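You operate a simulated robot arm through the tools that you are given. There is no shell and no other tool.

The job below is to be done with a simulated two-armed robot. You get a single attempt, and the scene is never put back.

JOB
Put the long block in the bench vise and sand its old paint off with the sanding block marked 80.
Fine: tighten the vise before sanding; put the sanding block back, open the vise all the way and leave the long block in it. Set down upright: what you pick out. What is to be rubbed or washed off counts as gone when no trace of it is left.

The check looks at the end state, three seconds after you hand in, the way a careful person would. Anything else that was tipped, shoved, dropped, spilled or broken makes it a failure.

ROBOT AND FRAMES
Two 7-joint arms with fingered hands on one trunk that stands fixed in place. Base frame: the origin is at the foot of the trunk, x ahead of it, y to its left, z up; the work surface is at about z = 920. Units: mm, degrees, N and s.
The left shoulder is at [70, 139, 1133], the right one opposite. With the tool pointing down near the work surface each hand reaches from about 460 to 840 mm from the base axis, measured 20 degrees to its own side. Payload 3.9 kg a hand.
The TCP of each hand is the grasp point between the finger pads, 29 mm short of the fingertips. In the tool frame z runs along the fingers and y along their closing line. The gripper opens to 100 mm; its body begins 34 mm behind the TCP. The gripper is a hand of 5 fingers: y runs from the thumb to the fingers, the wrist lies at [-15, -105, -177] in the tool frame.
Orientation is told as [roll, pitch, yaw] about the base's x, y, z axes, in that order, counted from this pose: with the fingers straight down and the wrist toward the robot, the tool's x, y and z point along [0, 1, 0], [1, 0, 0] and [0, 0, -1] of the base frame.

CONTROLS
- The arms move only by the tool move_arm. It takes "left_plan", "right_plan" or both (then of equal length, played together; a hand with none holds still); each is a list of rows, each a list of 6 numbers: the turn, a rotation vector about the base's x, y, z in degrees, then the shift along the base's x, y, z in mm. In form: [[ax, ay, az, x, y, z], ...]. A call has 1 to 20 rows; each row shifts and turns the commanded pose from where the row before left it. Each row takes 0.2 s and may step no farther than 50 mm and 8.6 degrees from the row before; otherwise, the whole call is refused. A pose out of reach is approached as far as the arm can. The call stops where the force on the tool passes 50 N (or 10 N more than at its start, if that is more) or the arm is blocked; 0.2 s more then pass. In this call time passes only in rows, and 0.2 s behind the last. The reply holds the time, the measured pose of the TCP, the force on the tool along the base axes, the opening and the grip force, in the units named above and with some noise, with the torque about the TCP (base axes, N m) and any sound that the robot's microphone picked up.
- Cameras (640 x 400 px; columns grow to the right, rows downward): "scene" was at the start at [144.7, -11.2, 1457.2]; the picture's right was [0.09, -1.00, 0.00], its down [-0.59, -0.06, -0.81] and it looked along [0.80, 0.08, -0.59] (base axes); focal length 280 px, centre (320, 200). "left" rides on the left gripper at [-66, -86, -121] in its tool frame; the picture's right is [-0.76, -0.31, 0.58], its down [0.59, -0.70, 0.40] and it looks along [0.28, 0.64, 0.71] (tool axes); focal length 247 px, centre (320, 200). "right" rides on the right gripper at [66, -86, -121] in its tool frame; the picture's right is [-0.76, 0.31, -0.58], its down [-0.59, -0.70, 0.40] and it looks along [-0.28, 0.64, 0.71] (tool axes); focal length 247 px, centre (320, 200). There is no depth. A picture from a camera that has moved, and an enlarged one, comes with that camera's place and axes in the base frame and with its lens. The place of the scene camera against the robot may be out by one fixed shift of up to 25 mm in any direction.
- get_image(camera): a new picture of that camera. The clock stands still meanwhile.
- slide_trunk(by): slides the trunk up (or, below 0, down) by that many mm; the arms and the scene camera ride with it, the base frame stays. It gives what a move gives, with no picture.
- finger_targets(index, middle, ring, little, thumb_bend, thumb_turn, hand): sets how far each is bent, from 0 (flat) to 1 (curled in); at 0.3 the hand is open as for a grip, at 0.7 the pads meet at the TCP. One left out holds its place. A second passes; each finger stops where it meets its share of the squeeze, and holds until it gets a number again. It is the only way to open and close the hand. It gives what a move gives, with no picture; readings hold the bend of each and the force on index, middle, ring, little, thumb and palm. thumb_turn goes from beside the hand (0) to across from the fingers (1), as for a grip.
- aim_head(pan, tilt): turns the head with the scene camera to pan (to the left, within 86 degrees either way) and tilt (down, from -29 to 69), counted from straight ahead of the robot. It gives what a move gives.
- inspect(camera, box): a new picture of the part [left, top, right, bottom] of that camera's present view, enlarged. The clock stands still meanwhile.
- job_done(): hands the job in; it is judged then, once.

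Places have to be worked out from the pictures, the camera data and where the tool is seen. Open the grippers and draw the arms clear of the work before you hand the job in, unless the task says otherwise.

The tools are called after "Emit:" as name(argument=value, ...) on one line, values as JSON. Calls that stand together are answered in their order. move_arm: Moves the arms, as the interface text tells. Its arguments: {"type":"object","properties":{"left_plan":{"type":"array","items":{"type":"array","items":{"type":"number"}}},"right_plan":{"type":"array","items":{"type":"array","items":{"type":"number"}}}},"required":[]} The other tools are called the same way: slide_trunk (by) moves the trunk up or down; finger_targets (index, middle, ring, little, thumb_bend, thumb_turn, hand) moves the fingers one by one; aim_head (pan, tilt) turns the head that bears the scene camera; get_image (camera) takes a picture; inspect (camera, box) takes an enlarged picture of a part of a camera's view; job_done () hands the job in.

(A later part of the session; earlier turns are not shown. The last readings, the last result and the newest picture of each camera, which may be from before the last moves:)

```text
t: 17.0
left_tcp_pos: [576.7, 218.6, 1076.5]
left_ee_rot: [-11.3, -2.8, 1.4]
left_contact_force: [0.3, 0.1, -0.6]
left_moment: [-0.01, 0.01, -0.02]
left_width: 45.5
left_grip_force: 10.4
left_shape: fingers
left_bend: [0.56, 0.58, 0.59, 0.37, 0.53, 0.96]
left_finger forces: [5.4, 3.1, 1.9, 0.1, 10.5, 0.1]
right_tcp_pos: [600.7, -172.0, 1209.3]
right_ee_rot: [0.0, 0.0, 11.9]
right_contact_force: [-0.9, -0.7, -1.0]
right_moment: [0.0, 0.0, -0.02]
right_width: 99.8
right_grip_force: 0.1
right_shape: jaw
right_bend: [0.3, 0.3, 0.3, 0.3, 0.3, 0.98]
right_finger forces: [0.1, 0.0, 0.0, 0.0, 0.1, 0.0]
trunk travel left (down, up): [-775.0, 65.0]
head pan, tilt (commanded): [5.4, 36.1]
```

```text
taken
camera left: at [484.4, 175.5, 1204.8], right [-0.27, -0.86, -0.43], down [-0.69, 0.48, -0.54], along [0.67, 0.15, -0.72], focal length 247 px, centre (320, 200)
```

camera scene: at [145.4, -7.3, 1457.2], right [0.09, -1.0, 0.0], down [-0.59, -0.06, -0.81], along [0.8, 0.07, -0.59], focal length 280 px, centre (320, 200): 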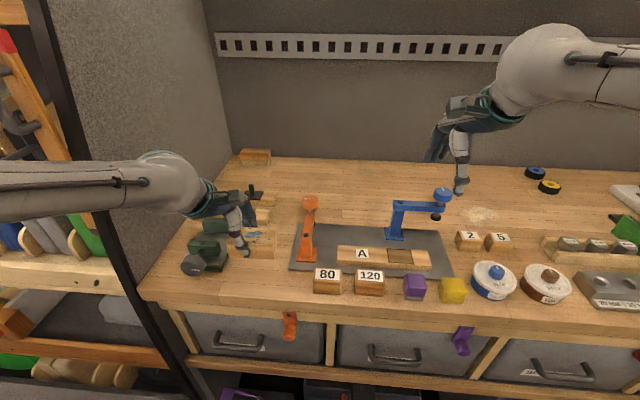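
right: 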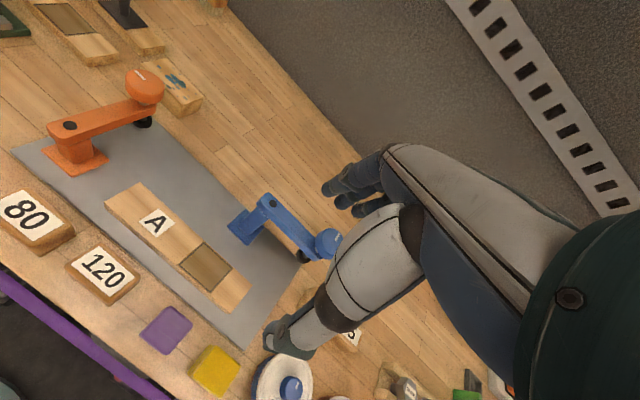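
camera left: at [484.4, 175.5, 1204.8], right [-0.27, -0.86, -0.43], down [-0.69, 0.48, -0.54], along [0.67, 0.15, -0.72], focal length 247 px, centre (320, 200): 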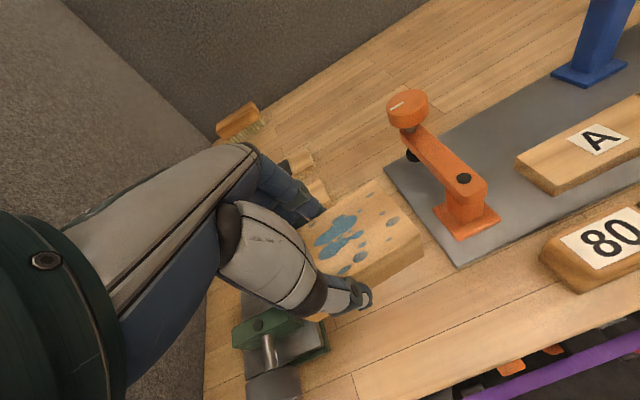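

The commanded orientation had stayed right, so I undo that correction and lower to z≈1006.

Emit:
move_arm(left_plan=[[-0.35, 1.4, -0.7, -1.5, -0.5, -25], [-0.35, 1.4, -0.7, -1.5, -0.5, -25], [0, 0, 0, 0, 0, -20]])

Emit:
get_image(camera="left")

Emit:
inspect(camera="scene", box=[160, 170, 360, 300])

```text
t: 17.8
left_tcp_pos: [572.6, 216.7, 1010.2]
left_ee_rot: [-11.9, 0.1, -0.1]
left_contact_force: [0.3, 0.2, -0.6]
left_moment: [0.01, 0.01, 0.01]
left_width: 45.5
left_grip_force: 10.9
left_shape: fingers
left_bend: [0.56, 0.58, 0.59, 0.37, 0.53, 0.96]
left_finger forces: [5.5, 3.1, 2.0, 0.0, 10.5, 0.0]
right_tcp_pos: [599.4, -171.9, 1210.2]
right_ee_rot: [0.0, -0.1, 11.9]
right_contact_force: [-1.5, 1.2, 1.0]
right_moment: [-0.03, -0.04, 0.02]
right_width: 99.8
right_grip_force: 0.1
right_shape: jaw
right_bend: [0.3, 0.3, 0.3, 0.3, 0.3, 0.98]
right_finger forces: [0.0, 0.1, 0.0, 0.1, 0.0, 0.0]
trunk travel left (down, up): [-775.0, 65.0]
head pan, tilt (commanded): [5.4, 36.1]
```

```text
taken
camera left: at [486.3, 177.2, 1141.3], right [-0.31, -0.86, -0.41], down [-0.7, 0.49, -0.51], along [0.64, 0.13, -0.76], focal length 247 px, centre (320, 200)
```

left: 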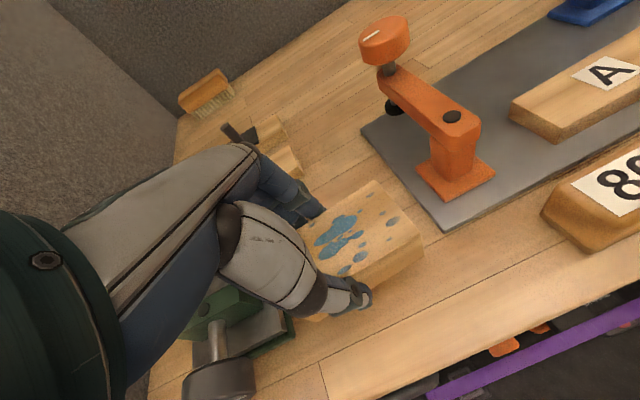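

```text
3.08 times, centred on (260, 235) of scene
camera zoom: at [145.0, -11.5, 1457.2], right [0.09, -1.0, 0.0], down [-0.59, -0.06, -0.81], along [0.8, 0.08, -0.59], focal length 862 px, centre (505, 92)
```

zoom: 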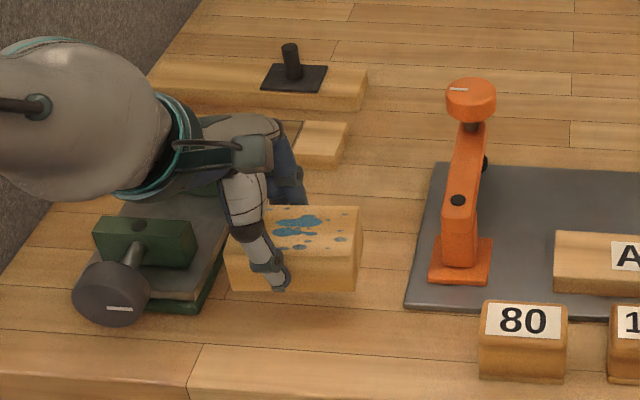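

All clear. I lower to just above the bench and then in small steps until touch.

Emit:
move_arm(left_plan=[[0, 0, 0, 0, 0, -20], [0, 0, 0, 0, 0, -15], [0, 0, 0, 0, 0, -5], [0, 0, 0, 0, 0, -2], [0, 0, 0, 0, 0, -1.5]])

```text
t: 19.0
left_tcp_pos: [569.8, 219.1, 965.2]
left_ee_rot: [-12.0, 0.0, 0.0]
left_contact_force: [0.2, -1.0, 0.3]
left_moment: [-0.02, -0.01, 0.0]
left_width: 45.4
left_grip_force: 10.4
left_shape: fingers
left_bend: [0.56, 0.58, 0.59, 0.37, 0.53, 0.96]
left_finger forces: [5.6, 3.0, 2.0, 0.0, 10.7, 0.0]
right_tcp_pos: [598.4, -171.9, 1209.0]
right_ee_rot: [-0.1, 0.0, 11.9]
right_contact_force: [0.5, -0.4, -0.6]
right_moment: [-0.02, 0.0, -0.02]
right_width: 99.7
right_grip_force: 0.2
right_shape: jaw
right_bend: [0.3, 0.3, 0.3, 0.3, 0.3, 0.98]
right_finger forces: [0.1, 0.1, 0.0, 0.0, 0.0, 0.0]
trunk travel left (down, up): [-775.0, 65.0]
head pan, tilt (commanded): [5.4, 36.1]
```

The weight reading seems to vanish, so it is about touching; I lower two more small steps to confirm contact.

Emit:
move_arm(left_plan=[[0, 0, 0, 0, 0, -1], [0, 0, 0, 0, 0, -1]])

Emit:
inspect(camera="scene", box=[200, 200, 300, 300])

```text
t: 19.6
left_tcp_pos: [570.5, 218.0, 964.1]
left_ee_rot: [-12.1, -0.2, 0.0]
left_contact_force: [2.2, 1.3, 7.0]
left_moment: [-0.09, 0.15, -0.02]
left_width: 45.4
left_grip_force: 11.6
left_shape: fingers
left_bend: [0.56, 0.58, 0.59, 0.37, 0.53, 0.96]
left_finger forces: [6.8, 3.2, 2.1, 0.0, 10.8, 0.1]
right_tcp_pos: [598.9, -171.5, 1210.8]
right_ee_rot: [0.0, -0.1, 11.9]
right_contact_force: [0.4, -0.1, -0.8]
right_moment: [-0.03, -0.01, 0.01]
right_width: 100.1
right_grip_force: 0.0
right_shape: jaw
right_bend: [0.3, 0.3, 0.3, 0.3, 0.3, 0.98]
right_finger forces: [0.1, 0.1, 0.0, 0.0, 0.0, 0.0]
trunk travel left (down, up): [-775.0, 65.0]
head pan, tilt (commanded): [5.4, 36.1]
```

```text
4.00 times, centred on (250, 250) of scene
camera zoom: at [144.1, -11.0, 1457.4], right [0.09, -1.0, 0.0], down [-0.59, -0.06, -0.81], along [0.8, 0.08, -0.59], focal length 1120 px, centre (600, 0)
```

zoom: 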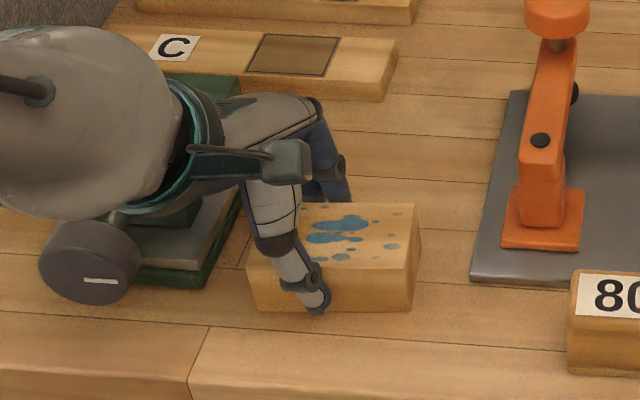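

The block is seated (7 N up). I open the fingers to release it.

Emit:
finger_targets(hand="left", index=0.36, middle=0.36, ring=0.36, little=0.36, thumb_bend=0.36)

Emit:
move_arm(left_plan=[[0, 0, 0, 0, 0, 15], [0, 0, 0, 0, 0, 25], [0, 0, 0, 0, 0, 40], [3, 0, 0, 0, 0, 40], [4.5, 0, 0, 0, 0, 20], [4.5, 0, 0, 0, 0, 10]])

Emit:
get_image(camera="left")

Emit:
inspect(camera="scene", box=[160, 170, 360, 300])

```text
t: 20.6
left_tcp_pos: [570.6, 217.9, 962.4]
left_ee_rot: [-12.0, 0.0, -0.1]
left_contact_force: [0.4, -1.1, -0.1]
left_moment: [0.02, -0.03, 0.04]
left_width: 84.3
left_grip_force: 0.1
left_shape: fingers
left_bend: [0.36, 0.36, 0.36, 0.36, 0.36, 0.97]
left_finger forces: [0.0, 0.0, 0.0, 0.0, 0.0, 0.0]
right_tcp_pos: [599.9, -171.1, 1209.9]
right_ee_rot: [0.0, -0.1, 11.9]
right_contact_force: [0.2, -0.2, -0.3]
right_moment: [0.01, -0.01, 0.03]
right_width: 99.9
right_grip_force: 0.1
right_shape: jaw
right_bend: [0.3, 0.3, 0.3, 0.3, 0.3, 0.98]
right_finger forces: [0.0, 0.0, 0.0, 0.0, 0.1, 0.0]
trunk travel left (down, up): [-775.0, 65.0]
head pan, tilt (commanded): [5.4, 36.1]
```

```text
t: 22.0
left_tcp_pos: [569.7, 216.9, 1113.4]
left_ee_rot: [0.1, 0.0, 0.0]
left_contact_force: [0.2, 0.9, -0.1]
left_moment: [0.0, 0.0, 0.0]
left_width: 84.3
left_grip_force: 0.1
left_shape: fingers
left_bend: [0.36, 0.36, 0.36, 0.36, 0.36, 0.98]
left_finger forces: [0.0, 0.1, 0.0, 0.0, 0.0, 0.1]
right_tcp_pos: [599.5, -170.8, 1209.4]
right_ee_rot: [-0.1, 0.0, 11.9]
right_contact_force: [0.0, -0.4, 0.4]
right_moment: [-0.02, 0.01, -0.02]
right_width: 99.8
right_grip_force: 0.1
right_shape: jaw
right_bend: [0.3, 0.3, 0.3, 0.3, 0.3, 0.98]
right_finger forces: [0.1, 0.0, 0.0, 0.0, 0.1, 0.0]
trunk travel left (down, up): [-775.0, 65.0]
head pan, tilt (commanded): [5.4, 36.1]
```

```text
taken
camera left: at [483.8, 150.8, 1236.0], right [-0.31, -0.76, -0.58], down [-0.7, 0.59, -0.4], along [0.64, 0.28, -0.71], focal length 247 px, centre (320, 200)
```

left: 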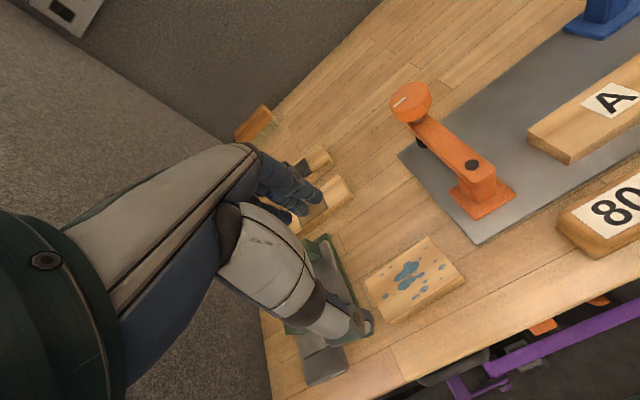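

```text
3.08 times, centred on (260, 235) of scene
camera zoom: at [144.7, -10.1, 1457.2], right [0.09, -1.0, 0.0], down [-0.59, -0.06, -0.81], along [0.8, 0.08, -0.59], focal length 862 px, centre (505, 92)
```

zoom: 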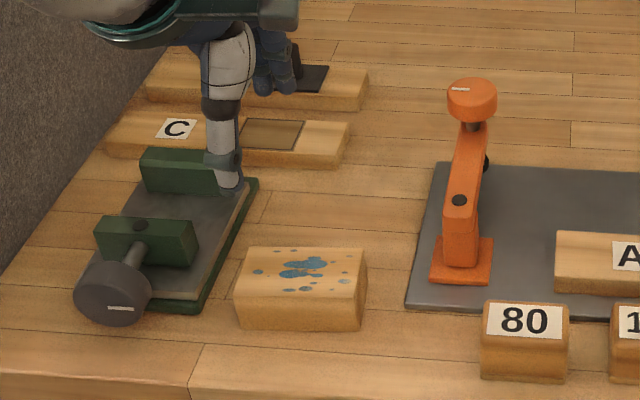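

The block stands free, paint up. I enlarge the hand view to measure it in its new place.

Emit:
inspect(camera="left", box=[350, 220, 480, 340])

```text
3.33 times, centred on (415, 280) of left
camera zoom: at [483.8, 150.8, 1236.0], right [-0.31, -0.76, -0.58], down [-0.7, 0.59, -0.4], along [0.64, 0.28, -0.71], focal length 823 px, centre (3, -67)
```

zoom: 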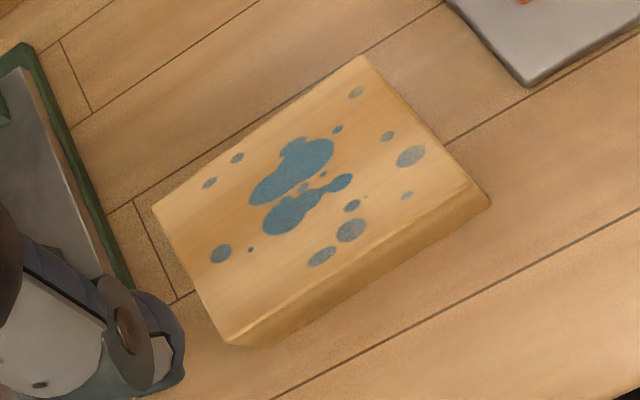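

The block now sits with centre ≈[566, 205], turned about +3° , top ≈955. I turn the hand to yaw 93 over it and open the fingers wider for an end grip.

Emit:
move_arm(left_plan=[[0, 0, 7.75, 0, -1, 0], [0, 0, 7.75, 0, -1, 0], [0, 0, 7.75, 0, -1, 0], [0, 0, 7.75, 0, -1, 0], [0, 0, 7.75, 0, -1, 0], [0, 0, 7.75, -0.5, -1, 0], [0, 0, 7.75, -0.5, -1, 0], [0, 0, 7.75, -0.5, -1, 0], [0, 0, 7.75, -0.5, -1, 0], [0, 0, 7.75, -0.5, -1, 0], [0, 0, 7.75, -0.5, -1, 0], [0, 0, 7.75, -0.5, -1, 0]])

Emit:
finger_targets(hand="left", index=0.24, middle=0.24, ring=0.24, little=0.24, thumb_bend=0.24)

Emit:
get_image(camera="left")

Emit:
get_image(camera="scene")

```text
t: 24.6
left_tcp_pos: [566.7, 217.1, 1125.2]
left_ee_rot: [-1.0, 3.3, 94.4]
left_contact_force: [0.0, 0.9, 0.4]
left_moment: [-0.01, 0.0, -0.01]
left_width: 84.3
left_grip_force: 0.1
left_shape: fingers
left_bend: [0.36, 0.36, 0.36, 0.36, 0.36, 0.98]
left_finger forces: [0.1, 0.0, 0.0, 0.1, 0.1, 0.0]
right_tcp_pos: [600.6, -171.2, 1208.8]
right_ee_rot: [0.0, 0.0, 11.8]
right_contact_force: [-0.5, 0.4, -0.5]
right_moment: [0.02, -0.01, -0.02]
right_width: 99.9
right_grip_force: 0.1
right_shape: jaw
right_bend: [0.3, 0.3, 0.3, 0.3, 0.3, 0.98]
right_finger forces: [0.0, 0.0, 0.0, 0.1, 0.1, 0.1]
trunk travel left (down, up): [-775.0, 65.0]
head pan, tilt (commanded): [5.4, 36.1]
```

```text
t: 25.6
left_tcp_pos: [567.0, 221.0, 1121.6]
left_ee_rot: [-0.5, 3.2, 94.7]
left_contact_force: [0.0, 0.3, 0.4]
left_moment: [-0.01, 0.0, -0.01]
left_width: 109.3
left_grip_force: 0.1
left_shape: fingers
left_bend: [0.24, 0.24, 0.24, 0.24, 0.24, 0.98]
left_finger forces: [0.0, 0.0, 0.0, 0.0, 0.0, 0.0]
right_tcp_pos: [599.5, -172.3, 1208.3]
right_ee_rot: [-0.1, 0.0, 12.0]
right_contact_force: [0.3, 0.4, 0.1]
right_moment: [0.04, -0.02, 0.0]
right_width: 99.8
right_grip_force: 0.1
right_shape: jaw
right_bend: [0.3, 0.3, 0.3, 0.3, 0.3, 0.98]
right_finger forces: [0.0, 0.1, 0.0, 0.0, 0.0, 0.0]
trunk travel left (down, up): [-775.0, 65.0]
head pan, tilt (commanded): [5.4, 36.1]
```

```text
taken
camera left: at [636.8, 146.1, 1247.1], right [0.79, -0.27, -0.55], down [-0.52, -0.77, -0.37], along [-0.32, 0.58, -0.75], focal length 247 px, centre (320, 200)
```

left: 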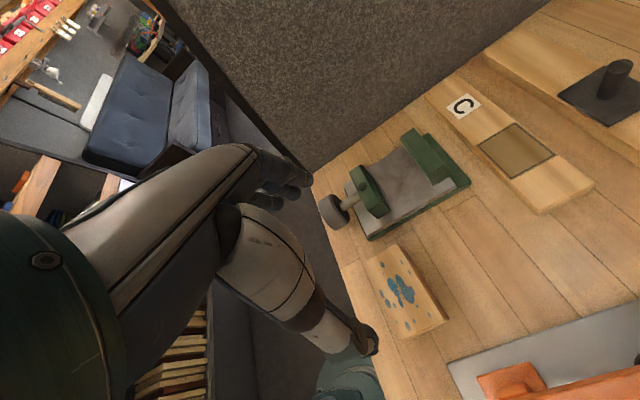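

```text
taken
camera scene: at [144.8, -11.1, 1457.2], right [0.09, -1.0, 0.0], down [-0.59, -0.06, -0.81], along [0.8, 0.08, -0.59], focal length 280 px, centre (320, 200)
```

scene: 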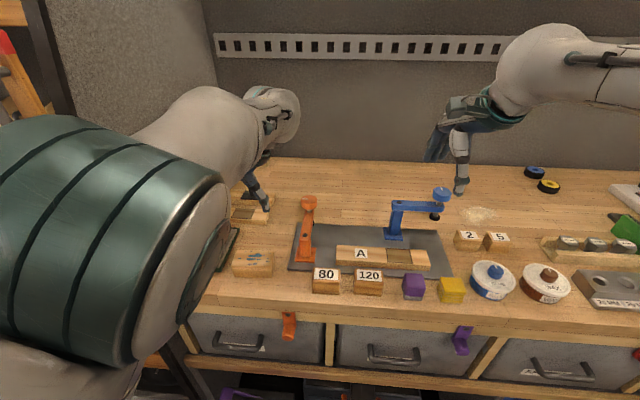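

At this spot yaw 94 is at the arm's limit (3° off and y lagging). I lower a little, still above the block, to see whether the pose becomes exact nearer the bench.

Emit:
move_arm(left_plan=[[0, 0, 0, 0, 0, -25], [0, 0, 0, 0, 0, -25], [0, 0, 0, 0, 0, -25], [0, 0, 0, 0, 0, -20]])

Emit:
get_image(camera="scene")

```text
t: 26.6
left_tcp_pos: [567.7, 221.0, 1024.4]
left_ee_rot: [-0.6, 3.9, 95.3]
left_contact_force: [-0.4, 0.1, 0.4]
left_moment: [0.04, 0.0, 0.02]
left_width: 109.1
left_grip_force: 0.1
left_shape: fingers
left_bend: [0.24, 0.24, 0.24, 0.24, 0.24, 0.98]
left_finger forces: [0.0, 0.1, 0.0, 0.0, 0.0, 0.1]
right_tcp_pos: [599.1, -172.6, 1210.6]
right_ee_rot: [0.0, 0.0, 12.0]
right_contact_force: [-0.2, 0.4, -0.4]
right_moment: [-0.01, -0.04, -0.02]
right_width: 99.7
right_grip_force: 0.1
right_shape: jaw
right_bend: [0.3, 0.3, 0.3, 0.3, 0.3, 0.98]
right_finger forces: [0.1, 0.0, 0.0, 0.0, 0.1, 0.1]
trunk travel left (down, up): [-775.0, 65.0]
head pan, tilt (commanded): [5.4, 36.1]
```

```text
taken
camera scene: at [145.2, -11.3, 1457.2], right [0.09, -1.0, 0.0], down [-0.59, -0.06, -0.81], along [0.8, 0.08, -0.59], focal length 280 px, centre (320, 200)
```

scene: 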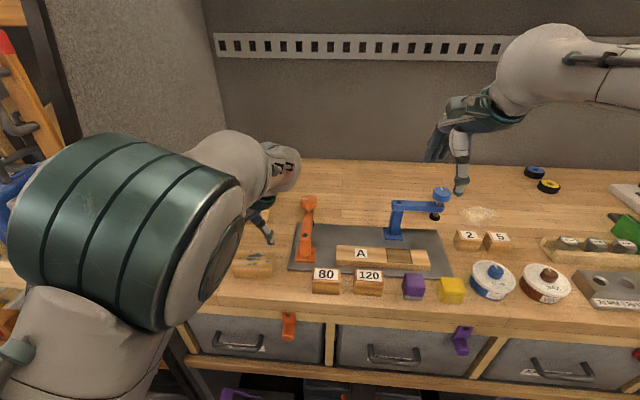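

I command the correction of the remaining tilt and the y offset to see if it is reachable here.

Emit:
move_arm(left_plan=[[0.3, -2, -1, 0, -8, 0], [0.3, -2, -1, 0, -8, 0]])

```text
t: 27.2
left_tcp_pos: [566.4, 209.0, 1016.0]
left_ee_rot: [-3.7, 3.1, 93.9]
left_contact_force: [0.1, 0.2, 0.3]
left_moment: [0.02, -0.01, -0.02]
left_width: 109.0
left_grip_force: 0.1
left_shape: fingers
left_bend: [0.24, 0.24, 0.24, 0.24, 0.24, 0.98]
left_finger forces: [0.0, 0.1, 0.0, 0.0, 0.1, 0.0]
right_tcp_pos: [599.3, -173.3, 1209.7]
right_ee_rot: [0.0, -0.1, 11.9]
right_contact_force: [-0.2, -0.4, -0.6]
right_moment: [0.02, -0.03, 0.0]
right_width: 99.6
right_grip_force: 0.0
right_shape: jaw
right_bend: [0.3, 0.3, 0.3, 0.3, 0.3, 0.98]
right_finger forces: [0.0, 0.0, 0.0, 0.0, 0.1, 0.0]
trunk travel left (down, up): [-775.0, 65.0]
head pan, tilt (commanded): [5.4, 36.1]
```

The wrist limit prevents a clean 93° here, so I will instead re-place the block turned about −20° so the end grip needs only yaw ≈70. I raise the hand and turn back to yaw ≈3.

Emit:
move_arm(left_plan=[[0, 0, 0, 0, 0, 30], [0, 0, 0, 0, 0, 30], [0, 0, 0, 0, 0, 25], [0, 0, -7.6, 0, 0, 0], [0, 0, -7.6, 0, 0, 0], [0, 0, -7.6, 0, 0, 0], [0, 0, -7.6, 0, 0, 0], [0, 0, -7.6, 0, 0, 0], [0, 0, -7.6, 0, 0, 0], [0, 0, -7.6, 0, 0, 0], [0, 0, -7.6, 0, 0, 0], [0, 0, -7.6, 0, 0, 0], [0, 0, -7.6, 0, 0, 0], [0, 0, -7.6, 0, 0, 0], [0, 0, -7.6, 0, 0, 0]])

Emit:
finger_targets(hand="left", index=0.36, middle=0.36, ring=0.36, little=0.36, thumb_bend=0.36)

Emit:
get_image(camera="left")

Emit:
get_image(camera="scene")

```text
t: 30.4
left_tcp_pos: [566.9, 190.6, 1101.8]
left_ee_rot: [-4.0, -0.5, -0.4]
left_contact_force: [-0.5, 0.3, 0.6]
left_moment: [-0.02, -0.04, 0.01]
left_width: 109.1
left_grip_force: 0.0
left_shape: fingers
left_bend: [0.24, 0.24, 0.24, 0.24, 0.24, 0.98]
left_finger forces: [0.0, 0.0, 0.1, 0.1, 0.1, 0.1]
right_tcp_pos: [599.0, -171.0, 1210.4]
right_ee_rot: [-0.1, 0.0, 12.0]
right_contact_force: [-0.3, 0.6, 0.7]
right_moment: [0.0, -0.01, 0.02]
right_width: 100.1
right_grip_force: 0.1
right_shape: jaw
right_bend: [0.3, 0.3, 0.3, 0.3, 0.3, 0.98]
right_finger forces: [0.1, 0.0, 0.1, 0.0, 0.0, 0.0]
trunk travel left (down, up): [-775.0, 65.0]
head pan, tilt (commanded): [5.4, 36.1]
```

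```text
t: 31.4
left_tcp_pos: [566.5, 190.8, 1103.4]
left_ee_rot: [-4.1, -0.5, -0.3]
left_contact_force: [-0.7, -0.8, -0.2]
left_moment: [-0.03, 0.01, 0.04]
left_width: 84.7
left_grip_force: 0.2
left_shape: fingers
left_bend: [0.36, 0.36, 0.36, 0.36, 0.36, 0.98]
left_finger forces: [0.1, 0.0, 0.1, 0.1, 0.1, 0.0]
right_tcp_pos: [599.2, -171.5, 1209.2]
right_ee_rot: [0.0, -0.1, 11.9]
right_contact_force: [0.5, 0.3, 0.1]
right_moment: [-0.01, 0.01, 0.02]
right_width: 99.7
right_grip_force: 0.1
right_shape: jaw
right_bend: [0.3, 0.3, 0.3, 0.3, 0.3, 0.98]
right_finger forces: [0.1, 0.0, 0.0, 0.0, 0.0, 0.0]
trunk travel left (down, up): [-775.0, 65.0]
head pan, tilt (commanded): [5.4, 36.1]
```

```text
taken
camera left: at [479.2, 133.3, 1227.8], right [-0.31, -0.79, -0.52], down [-0.7, 0.56, -0.45], along [0.65, 0.23, -0.73], focal length 247 px, centre (320, 200)
```

left: 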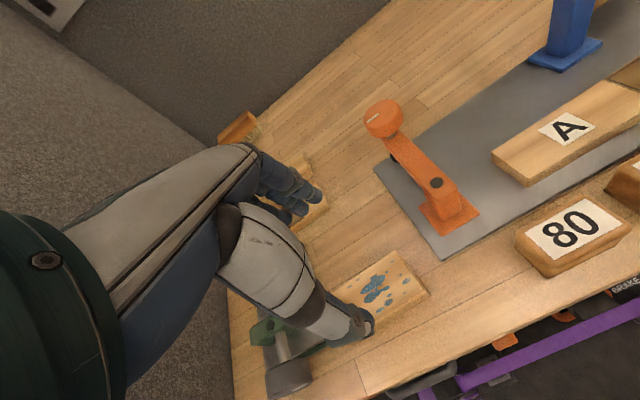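

```text
taken
camera scene: at [144.8, -10.9, 1457.2], right [0.09, -1.0, 0.0], down [-0.59, -0.06, -0.81], along [0.8, 0.08, -0.59], focal length 280 px, centre (320, 200)
```

scene: 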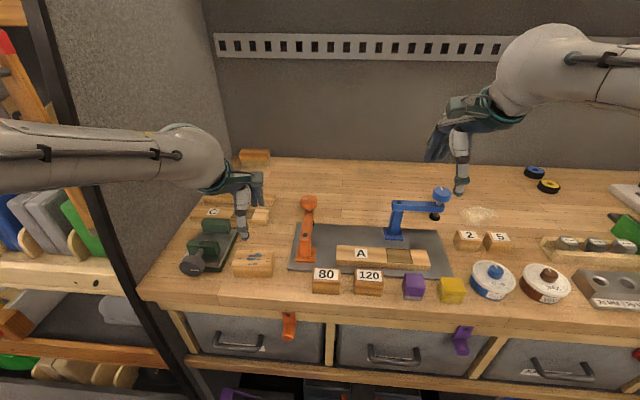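

I align to the block (yaw 3, y 205) and go down over its middle to grip across its width again.

Emit:
move_arm(left_plan=[[2, 0.25, 1.75, 0, 7, -35], [2, 0.25, 1.75, 0, 7, -35], [0, 0, 0, 0, 0, -35], [0, 0, 0, 0, 0, -20]])

Emit:
get_image(camera="left")

Emit:
inspect(camera="scene", box=[180, 190, 320, 300])

```text
t: 32.4
left_tcp_pos: [567.4, 203.0, 978.1]
left_ee_rot: [0.0, 0.0, 3.3]
left_contact_force: [0.6, 0.8, 1.0]
left_moment: [0.0, -0.01, -0.04]
left_width: 84.9
left_grip_force: 0.1
left_shape: fingers
left_bend: [0.36, 0.36, 0.36, 0.36, 0.36, 0.98]
left_finger forces: [0.1, 0.0, 0.0, 0.0, 0.0, 0.0]
right_tcp_pos: [599.5, -172.5, 1210.5]
right_ee_rot: [0.0, 0.0, 11.9]
right_contact_force: [-0.6, 0.3, -0.4]
right_moment: [0.02, -0.01, -0.03]
right_width: 100.0
right_grip_force: 0.0
right_shape: jaw
right_bend: [0.3, 0.3, 0.3, 0.3, 0.3, 0.98]
right_finger forces: [0.1, 0.0, 0.0, 0.1, 0.0, 0.0]
trunk travel left (down, up): [-775.0, 65.0]
head pan, tilt (commanded): [5.4, 36.1]
```

```text
taken
camera left: at [484.9, 131.9, 1099.7], right [-0.26, -0.77, -0.58], down [-0.73, 0.55, -0.4], along [0.63, 0.32, -0.71], focal length 247 px, centre (320, 200)
```

left: 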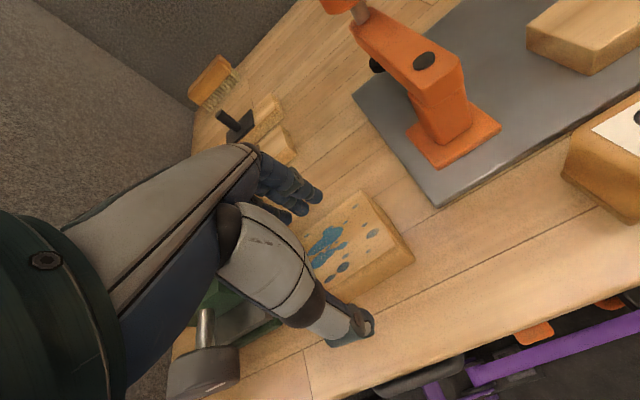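

```text
3.64 times, centred on (250, 245) of scene
camera zoom: at [145.3, -11.5, 1457.2], right [0.09, -1.0, 0.0], down [-0.59, -0.06, -0.81], along [0.8, 0.08, -0.59], focal length 1018 px, centre (574, 36)
```

zoom: 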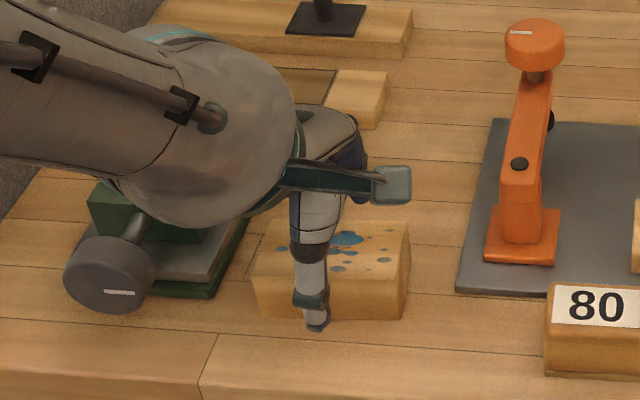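

The hand is well centred over the block. I go down 23 mm and grip with all fingers.

Emit:
move_arm(left_plan=[[0, 0, 0, 0, 0, -13], [0, 0, 0, 0, 0, -10]])

Emit:
finger_targets(hand="left", index=0.62, middle=0.62, ring=0.62, little=0.62, thumb_bend=0.62)

```text
t: 33.0
left_tcp_pos: [567.6, 203.1, 955.2]
left_ee_rot: [0.0, 0.1, 3.3]
left_contact_force: [-0.1, 0.4, 0.2]
left_moment: [0.02, 0.01, 0.03]
left_width: 84.7
left_grip_force: 0.1
left_shape: fingers
left_bend: [0.36, 0.36, 0.36, 0.36, 0.36, 0.98]
left_finger forces: [0.1, 0.1, 0.1, 0.1, 0.0, 0.1]
right_tcp_pos: [600.3, -172.5, 1209.7]
right_ee_rot: [0.0, 0.0, 12.0]
right_contact_force: [-0.6, 0.3, 0.2]
right_moment: [0.03, 0.0, -0.01]
right_width: 99.8
right_grip_force: 0.0
right_shape: jaw
right_bend: [0.3, 0.3, 0.3, 0.3, 0.3, 0.98]
right_finger forces: [0.0, 0.0, 0.0, 0.0, 0.0, 0.0]
trunk travel left (down, up): [-775.0, 65.0]
head pan, tilt (commanded): [5.4, 36.1]
```

```text
t: 34.0
left_tcp_pos: [567.2, 201.6, 955.8]
left_ee_rot: [0.0, 0.0, 3.2]
left_contact_force: [1.3, 0.9, 2.9]
left_moment: [0.0, 0.06, 0.0]
left_width: 45.9
left_grip_force: 11.5
left_shape: fingers
left_bend: [0.56, 0.58, 0.59, 0.61, 0.53, 0.96]
left_finger forces: [6.2, 3.1, 1.8, 1.3, 11.5, 0.0]
right_tcp_pos: [599.1, -172.3, 1210.6]
right_ee_rot: [0.0, -0.1, 11.9]
right_contact_force: [0.0, 0.0, -0.7]
right_moment: [-0.02, 0.0, 0.03]
right_width: 99.6
right_grip_force: 0.1
right_shape: jaw
right_bend: [0.3, 0.3, 0.3, 0.3, 0.3, 0.98]
right_finger forces: [0.0, 0.1, 0.0, 0.1, 0.1, 0.1]
trunk travel left (down, up): [-775.0, 65.0]
head pan, tilt (commanded): [5.4, 36.1]
```

Gripped with 11 N. I lift 25 mm, turn by −26°, and see whether the pose is reached before setting it down.

Emit:
move_arm(left_plan=[[0, 0, 0, 0, 0, 12], [0, 0, 0, 0, 0, 13], [0, 0, -6.6, 2, -2, 0], [0, 0, -6.6, 2, -2, 0], [0, 0, -6.6, 2, -2, 0], [0, 0, -6.6, 2, -2, 0]])

Emit:
get_image(camera="left")

Emit:
inspect(camera="scene", box=[180, 190, 320, 300])

```text
t: 35.4
left_tcp_pos: [575.7, 197.0, 979.9]
left_ee_rot: [-0.1, -0.1, -23.3]
left_contact_force: [-0.3, -0.8, -0.6]
left_moment: [-0.03, 0.02, 0.05]
left_width: 45.6
left_grip_force: 11.2
left_shape: fingers
left_bend: [0.56, 0.58, 0.59, 0.61, 0.53, 0.95]
left_finger forces: [5.9, 3.0, 1.7, 0.9, 11.4, 0.1]
right_tcp_pos: [599.8, -171.6, 1209.7]
right_ee_rot: [-0.1, 0.0, 11.9]
right_contact_force: [0.1, 0.5, -0.8]
right_moment: [-0.03, 0.0, 0.01]
right_width: 99.8
right_grip_force: 0.0
right_shape: jaw
right_bend: [0.3, 0.3, 0.3, 0.3, 0.3, 0.98]
right_finger forces: [0.1, 0.0, 0.0, 0.0, 0.1, 0.0]
trunk travel left (down, up): [-775.0, 65.0]
head pan, tilt (commanded): [5.4, 36.1]
```

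```text
taken
camera left: at [470.3, 170.9, 1101.8], right [-0.58, -0.57, -0.58], down [-0.41, 0.82, -0.4], along [0.7, 0.01, -0.71], focal length 247 px, centre (320, 200)
```

left: 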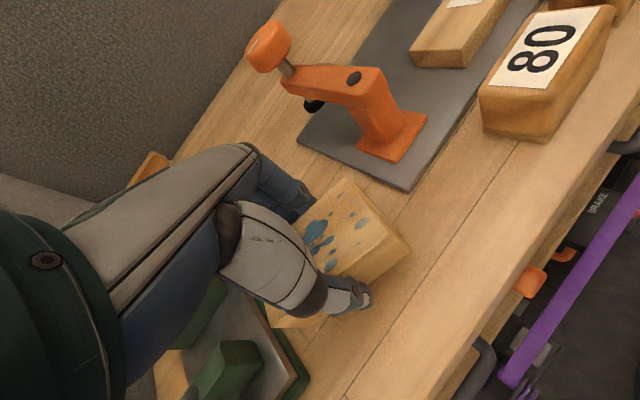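

```text
3.64 times, centred on (250, 245) of scene
camera zoom: at [145.4, -9.7, 1457.2], right [0.09, -1.0, 0.0], down [-0.59, -0.06, -0.81], along [0.8, 0.08, -0.59], focal length 1018 px, centre (574, 36)
```

zoom: 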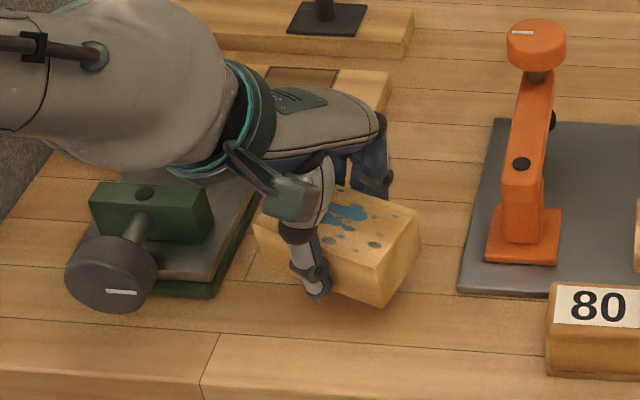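

The pose is exact and the block clears the vise. I lower it onto the bench in small last steps.

Emit:
move_arm(left_plan=[[0, 0, 0, 0, 0, -15], [0, 0, 0, 0, 0, -7], [0, 0, 0, 0, 0, -2], [0, 0, 0, 0, 0, -1]])

```text
t: 36.4
left_tcp_pos: [574.4, 195.8, 955.6]
left_ee_rot: [0.1, -0.1, -23.1]
left_contact_force: [0.4, 0.4, 3.0]
left_moment: [0.05, 0.14, 0.01]
left_width: 45.8
left_grip_force: 11.5
left_shape: fingers
left_bend: [0.56, 0.59, 0.59, 0.61, 0.53, 0.96]
left_finger forces: [5.9, 2.9, 1.7, 1.2, 11.5, 0.0]
right_tcp_pos: [599.7, -171.1, 1210.4]
right_ee_rot: [0.0, -0.1, 11.8]
right_contact_force: [0.3, 0.3, 0.0]
right_moment: [0.0, 0.03, -0.01]
right_width: 99.6
right_grip_force: 0.1
right_shape: jaw
right_bend: [0.3, 0.3, 0.3, 0.3, 0.3, 0.98]
right_finger forces: [0.1, 0.0, 0.0, 0.0, 0.1, 0.0]
trunk travel left (down, up): [-775.0, 65.0]
head pan, tilt (commanded): [5.4, 36.1]
```

The block rests on the bench (3 N up). I release it, rise straight up and measure its new place.

Emit:
finger_targets(hand="left", index=0.36, middle=0.36, ring=0.36, little=0.36, thumb_bend=0.36)

Emit:
move_arm(left_plan=[[0, 0, 0, 0, 0, 15], [0, 0, 0, 0, 0, 25], [0, 0, 0, 0, 0, 35], [0, 0, 5, 0, 0, 35], [0, 0, 7, 0, 0, 25], [0, 0, 7, 0, 0, 10]])

Emit:
get_image(camera="left")

Emit:
inspect(camera="left", box=[330, 220, 480, 350])

```text
t: 37.4
left_tcp_pos: [574.4, 196.7, 954.6]
left_ee_rot: [0.0, -0.1, -23.2]
left_contact_force: [0.1, -0.1, 0.5]
left_moment: [-0.03, 0.02, 0.02]
left_width: 84.0
left_grip_force: 0.0
left_shape: fingers
left_bend: [0.36, 0.36, 0.36, 0.36, 0.36, 0.97]
left_finger forces: [0.0, 0.0, 0.1, 0.0, 0.0, 0.1]
right_tcp_pos: [599.2, -171.6, 1210.1]
right_ee_rot: [0.0, 0.1, 11.9]
right_contact_force: [0.3, 0.6, 1.2]
right_moment: [0.0, 0.0, 0.03]
right_width: 99.8
right_grip_force: 0.0
right_shape: jaw
right_bend: [0.3, 0.3, 0.3, 0.3, 0.3, 0.98]
right_finger forces: [0.0, 0.0, 0.0, 0.0, 0.0, 0.1]
trunk travel left (down, up): [-775.0, 65.0]
head pan, tilt (commanded): [5.4, 36.1]
```

```text
t: 38.8
left_tcp_pos: [574.1, 194.0, 1099.8]
left_ee_rot: [0.0, -0.2, -4.1]
left_contact_force: [0.4, -0.4, 0.5]
left_moment: [0.04, -0.01, -0.01]
left_width: 84.0
left_grip_force: 0.1
left_shape: fingers
left_bend: [0.36, 0.36, 0.36, 0.36, 0.36, 0.98]
left_finger forces: [0.1, 0.0, 0.1, 0.0, 0.0, 0.0]
right_tcp_pos: [598.0, -173.6, 1210.9]
right_ee_rot: [0.1, -0.1, 11.9]
right_contact_force: [-0.9, -0.4, -0.3]
right_moment: [0.02, 0.04, 0.0]
right_width: 99.9
right_grip_force: 0.0
right_shape: jaw
right_bend: [0.3, 0.3, 0.3, 0.3, 0.3, 0.98]
right_finger forces: [0.0, 0.1, 0.0, 0.0, 0.0, 0.0]
trunk travel left (down, up): [-775.0, 65.0]
head pan, tilt (commanded): [5.4, 36.1]
```

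```text
taken
camera left: at [484.6, 134.7, 1222.6], right [-0.36, -0.73, -0.58], down [-0.66, 0.64, -0.4], along [0.66, 0.24, -0.71], focal length 247 px, centre (320, 200)
```

left: 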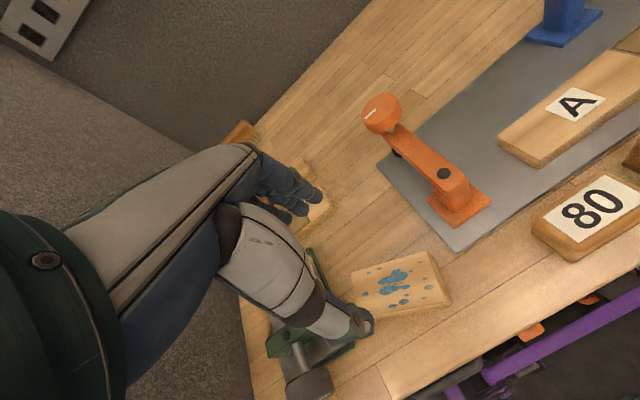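

```text
3.08 times, centred on (405, 285) of left
camera zoom: at [484.6, 134.7, 1222.6], right [-0.36, -0.73, -0.58], down [-0.66, 0.64, -0.4], along [0.66, 0.24, -0.71], focal length 760 px, centre (58, -62)
```

zoom: 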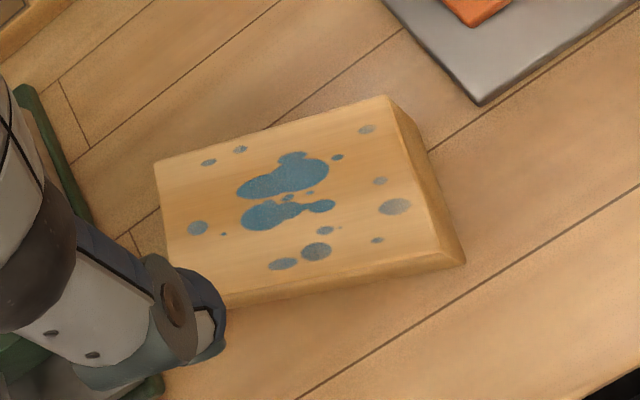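

Block now has centre ≈[571, 198], yaw ≈ −20.5°. I turn the hand to yaw 69.5 above it and open to about 107 mm.

Emit:
move_arm(left_plan=[[0, 0, 7.36, -0.3, 0.4, 0], [0, 0, 7.36, -0.3, 0.4, 0], [0, 0, 7.36, -0.3, 0.4, 0], [0, 0, 7.36, -0.3, 0.4, 0], [0, 0, 7.36, -0.3, 0.4, 0], [0, 0, 7.36, -0.3, 0.4, 0], [0, 0, 7.36, -0.3, 0.4, 0], [0, 0, 7.36, -0.3, 0.4, 0], [0, 0, 7.36, -0.3, 0.4, 0], [0, 0, 7.36, -0.3, 0.4, 0]])

Emit:
finger_targets(hand="left", index=0.24, middle=0.24, ring=0.24, little=0.24, thumb_bend=0.24)

Emit:
get_image(camera="left")

Emit:
get_image(camera="scene")

```text
t: 41.0
left_tcp_pos: [572.9, 203.9, 1108.7]
left_ee_rot: [-1.8, 1.7, 70.0]
left_contact_force: [-0.6, -0.4, 0.6]
left_moment: [0.01, 0.04, 0.04]
left_width: 84.4
left_grip_force: 0.1
left_shape: fingers
left_bend: [0.36, 0.36, 0.36, 0.36, 0.36, 0.98]
left_finger forces: [0.0, 0.0, 0.0, 0.0, 0.0, 0.1]
right_tcp_pos: [599.5, -172.6, 1209.2]
right_ee_rot: [0.0, 0.1, 11.9]
right_contact_force: [-0.3, 0.0, -0.1]
right_moment: [-0.03, 0.0, -0.04]
right_width: 99.8
right_grip_force: 0.0
right_shape: jaw
right_bend: [0.3, 0.3, 0.3, 0.3, 0.3, 0.98]
right_finger forces: [0.1, 0.1, 0.0, 0.0, 0.0, 0.0]
trunk travel left (down, up): [-775.0, 65.0]
head pan, tilt (commanded): [5.4, 36.1]
```

```text
t: 42.0
left_tcp_pos: [571.4, 207.0, 1105.4]
left_ee_rot: [-1.4, 1.9, 70.3]
left_contact_force: [0.4, 0.5, -0.3]
left_moment: [0.04, -0.02, -0.03]
left_width: 109.1
left_grip_force: 0.0
left_shape: fingers
left_bend: [0.24, 0.24, 0.24, 0.24, 0.24, 0.98]
left_finger forces: [0.0, 0.2, 0.0, 0.1, 0.1, 0.1]
right_tcp_pos: [599.5, -173.0, 1210.2]
right_ee_rot: [0.0, -0.1, 11.9]
right_contact_force: [0.2, 0.8, 0.2]
right_moment: [0.04, 0.0, 0.04]
right_width: 99.8
right_grip_force: 0.0
right_shape: jaw
right_bend: [0.3, 0.3, 0.3, 0.3, 0.3, 0.98]
right_finger forces: [0.0, 0.0, 0.0, 0.0, 0.0, 0.0]
trunk travel left (down, up): [-775.0, 65.0]
head pan, tilt (commanded): [5.4, 36.1]
```

```text
taken
camera left: at [603.3, 109.2, 1231.0], right [0.62, -0.57, -0.55], down [-0.79, -0.48, -0.39], along [-0.04, 0.67, -0.74], focal length 247 px, centre (320, 200)
```

left: 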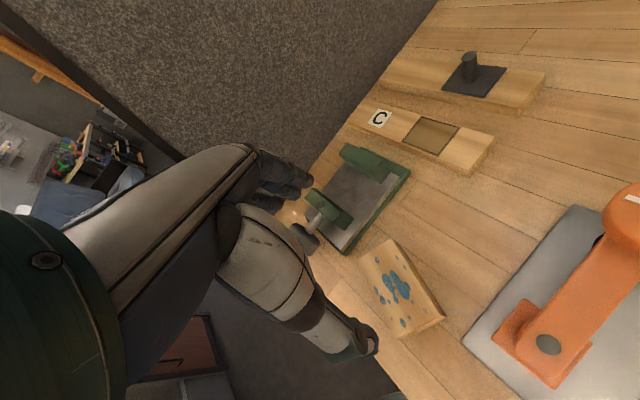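

```text
taken
camera scene: at [144.8, -11.2, 1457.2], right [0.09, -1.0, 0.0], down [-0.59, -0.06, -0.81], along [0.8, 0.08, -0.59], focal length 280 px, centre (320, 200)
```

scene: 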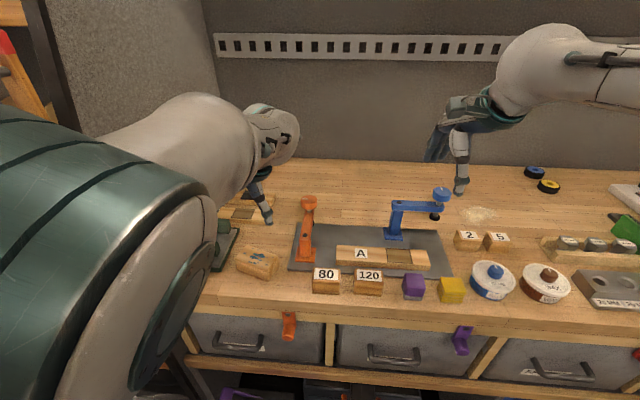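

Only slightly off now (≈2°, y +9). I lower toward the block while commanding the y correction and watch the pose.

Emit:
move_arm(left_plan=[[0, 0, 0, 0, -3, -25], [0, 0, 0, 0, -3, -25], [0, 0, 0, 0, -3, -25], [0, 0, 0, 0, 0, -20]])

Emit:
get_image(camera="left")

Emit:
get_image(camera="scene")

```text
t: 43.0
left_tcp_pos: [571.6, 195.9, 1016.9]
left_ee_rot: [-2.4, 2.8, 70.9]
left_contact_force: [-0.2, -0.2, 0.4]
left_moment: [0.02, 0.0, 0.02]
left_width: 108.9
left_grip_force: 0.0
left_shape: fingers
left_bend: [0.24, 0.24, 0.24, 0.24, 0.24, 0.98]
left_finger forces: [0.0, 0.0, 0.0, 0.0, 0.0, 0.0]
right_tcp_pos: [599.3, -171.6, 1209.3]
right_ee_rot: [0.0, 0.0, 11.9]
right_contact_force: [-0.8, 0.0, 0.0]
right_moment: [-0.02, 0.01, 0.02]
right_width: 99.7
right_grip_force: 0.1
right_shape: jaw
right_bend: [0.3, 0.3, 0.3, 0.3, 0.3, 0.98]
right_finger forces: [0.1, 0.0, 0.0, 0.1, 0.0, 0.0]
trunk travel left (down, up): [-775.0, 65.0]
head pan, tilt (commanded): [5.4, 36.1]
```

```text
taken
camera left: at [603.4, 100.4, 1144.6], right [0.63, -0.57, -0.53], down [-0.78, -0.5, -0.39], along [-0.04, 0.65, -0.75], focal length 247 px, centre (320, 200)
```

left: 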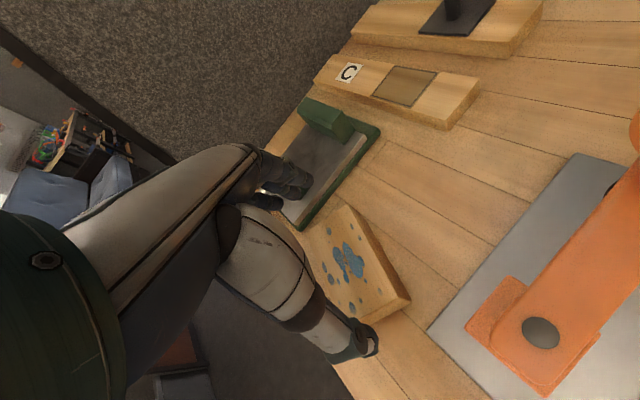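

```text
taken
camera scene: at [145.2, -11.0, 1457.2], right [0.09, -1.0, 0.0], down [-0.59, -0.06, -0.81], along [0.8, 0.08, -0.59], focal length 280 px, centre (320, 200)
```

scene: 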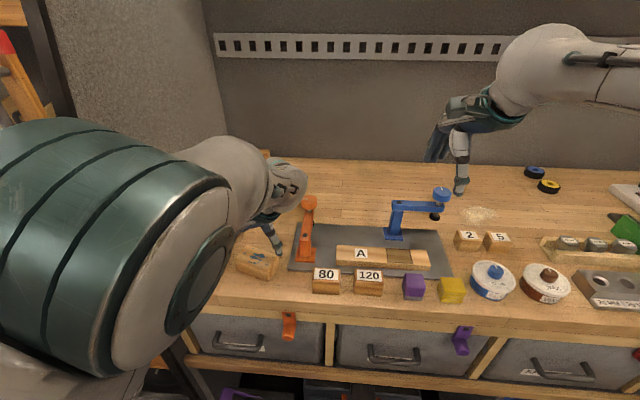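

The pose error (≈3.5° tilt) is small enough to grip with, since the block will settle flat when released. I narrow the fingers a little (the little finger more, to stay off the vise base) and lower to z≈985 for a check.

Emit:
finger_targets(hand="left", index=0.27, middle=0.27, ring=0.27, little=0.32, thumb_bend=0.26)

Emit:
move_arm(left_plan=[[0, 0, 0, 0, 1, -15], [0, 0, 0, 0, 1, -15]])

Emit:
get_image(camera="left")

Emit:
inspect(camera="scene", box=[200, 190, 320, 290])

```text
t: 44.0
left_tcp_pos: [572.1, 198.9, 1013.1]
left_ee_rot: [-2.0, 2.9, 71.3]
left_contact_force: [-0.3, -0.6, 0.8]
left_moment: [0.03, 0.02, -0.02]
left_width: 104.3
left_grip_force: 0.0
left_shape: fingers
left_bend: [0.27, 0.27, 0.27, 0.32, 0.26, 0.98]
left_finger forces: [0.1, 0.0, 0.0, 0.1, 0.0, 0.0]
right_tcp_pos: [600.7, -173.0, 1210.2]
right_ee_rot: [0.0, 0.0, 12.0]
right_contact_force: [0.0, -1.3, -0.3]
right_moment: [-0.01, 0.01, -0.03]
right_width: 99.9
right_grip_force: 0.1
right_shape: jaw
right_bend: [0.3, 0.3, 0.3, 0.3, 0.3, 0.98]
right_finger forces: [0.0, 0.1, 0.0, 0.1, 0.0, 0.0]
trunk travel left (down, up): [-775.0, 65.0]
head pan, tilt (commanded): [5.4, 36.1]
```

```text
t: 44.6
left_tcp_pos: [574.2, 201.8, 983.7]
left_ee_rot: [-2.3, 3.4, 71.6]
left_contact_force: [0.5, -1.1, -0.1]
left_moment: [-0.03, -0.01, 0.01]
left_width: 104.4
left_grip_force: 0.1
left_shape: fingers
left_bend: [0.27, 0.27, 0.27, 0.32, 0.26, 0.98]
left_finger forces: [0.0, 0.1, 0.0, 0.1, 0.0, 0.0]
right_tcp_pos: [601.0, -171.1, 1209.9]
right_ee_rot: [-0.1, 0.0, 11.8]
right_contact_force: [0.4, 0.5, -0.8]
right_moment: [0.01, 0.02, 0.03]
right_width: 99.8
right_grip_force: 0.0
right_shape: jaw
right_bend: [0.3, 0.3, 0.3, 0.3, 0.3, 0.98]
right_finger forces: [0.0, 0.0, 0.0, 0.0, 0.0, 0.1]
trunk travel left (down, up): [-775.0, 65.0]
head pan, tilt (commanded): [5.4, 36.1]
```

```text
taken
camera left: at [606.4, 107.4, 1112.9], right [0.63, -0.57, -0.53], down [-0.77, -0.51, -0.38], along [-0.05, 0.65, -0.76], focal length 247 px, centre (320, 200)
```

left: 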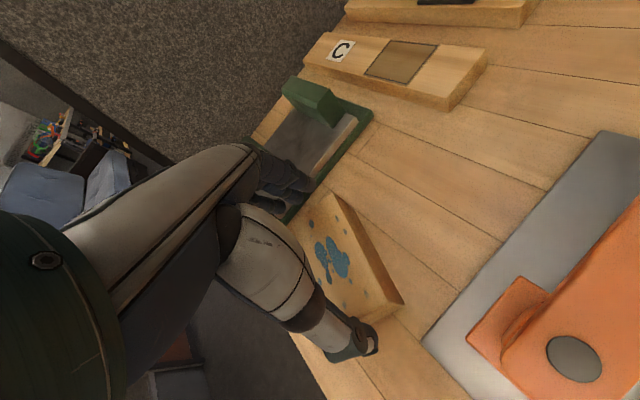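

```text
4.00 times, centred on (260, 240) of scene
camera zoom: at [145.5, -10.7, 1457.2], right [0.09, -1.0, 0.0], down [-0.59, -0.06, -0.81], along [0.8, 0.08, -0.59], focal length 1120 px, centre (560, 40)
```

zoom: 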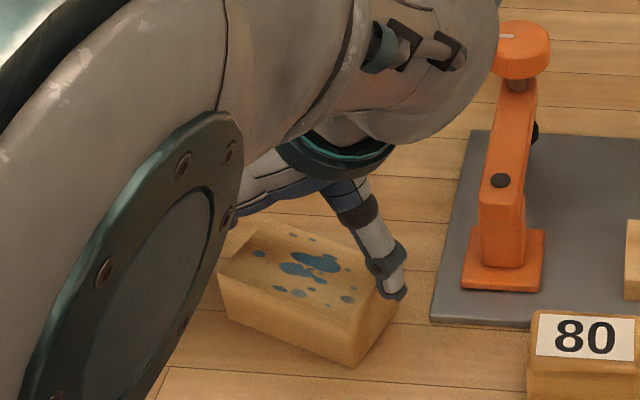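

By computation the thumb sits centred on the right end of the block but a bit close; I shift about 4 mm toward the thumb side and lower to grip height in steps.

Emit:
move_arm(left_plan=[[0, 0, 0, -2, -4, 0], [0, 0, 0, 0, 0, -8], [0, 0, 0, 0, 0, -8]])

Emit:
get_image(camera="left")

Emit:
inspect(camera="scene", box=[230, 210, 310, 290])

```text
t: 45.4
left_tcp_pos: [572.4, 199.2, 968.8]
left_ee_rot: [-2.2, 3.5, 71.7]
left_contact_force: [0.0, 0.0, 0.4]
left_moment: [0.0, -0.03, -0.01]
left_width: 104.5
left_grip_force: 0.1
left_shape: fingers
left_bend: [0.27, 0.27, 0.27, 0.32, 0.26, 0.98]
left_finger forces: [0.1, 0.0, 0.0, 0.1, 0.0, 0.1]
right_tcp_pos: [600.5, -172.7, 1210.5]
right_ee_rot: [0.1, 0.1, 11.9]
right_contact_force: [1.0, -0.2, -0.2]
right_moment: [0.02, -0.02, 0.0]
right_width: 100.0
right_grip_force: 0.0
right_shape: jaw
right_bend: [0.3, 0.3, 0.3, 0.3, 0.3, 0.98]
right_finger forces: [0.1, 0.1, 0.0, 0.0, 0.1, 0.0]
trunk travel left (down, up): [-775.0, 65.0]
head pan, tilt (commanded): [5.4, 36.1]
```

```text
taken
camera left: at [605.4, 105.2, 1096.4], right [0.63, -0.57, -0.53], down [-0.77, -0.51, -0.38], along [-0.06, 0.65, -0.76], focal length 247 px, centre (320, 200)
```

left: 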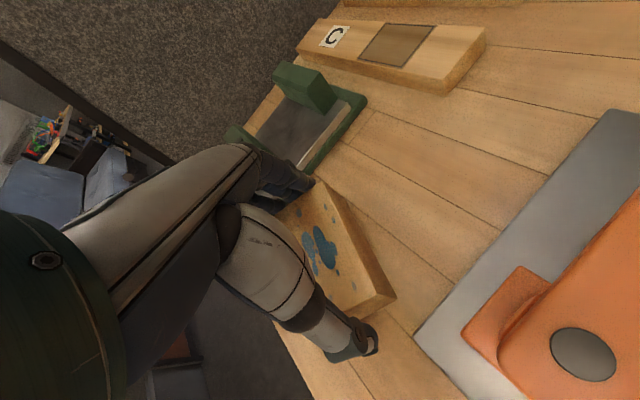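

```text
5.00 times, centred on (270, 250) of scene
camera zoom: at [144.9, -11.1, 1457.2], right [0.09, -1.0, 0.0], down [-0.59, -0.06, -0.81], along [0.8, 0.08, -0.59], focal length 1400 px, centre (570, -50)
```

zoom: 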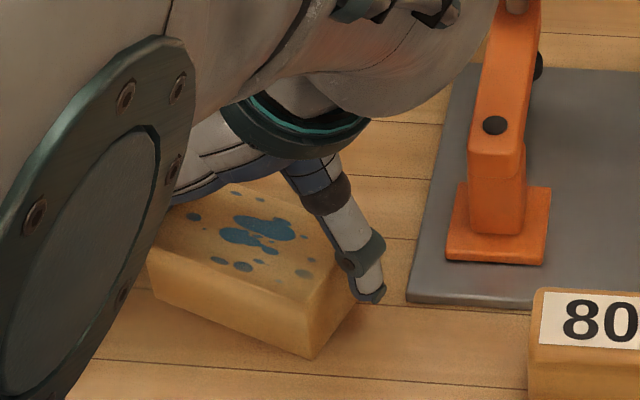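

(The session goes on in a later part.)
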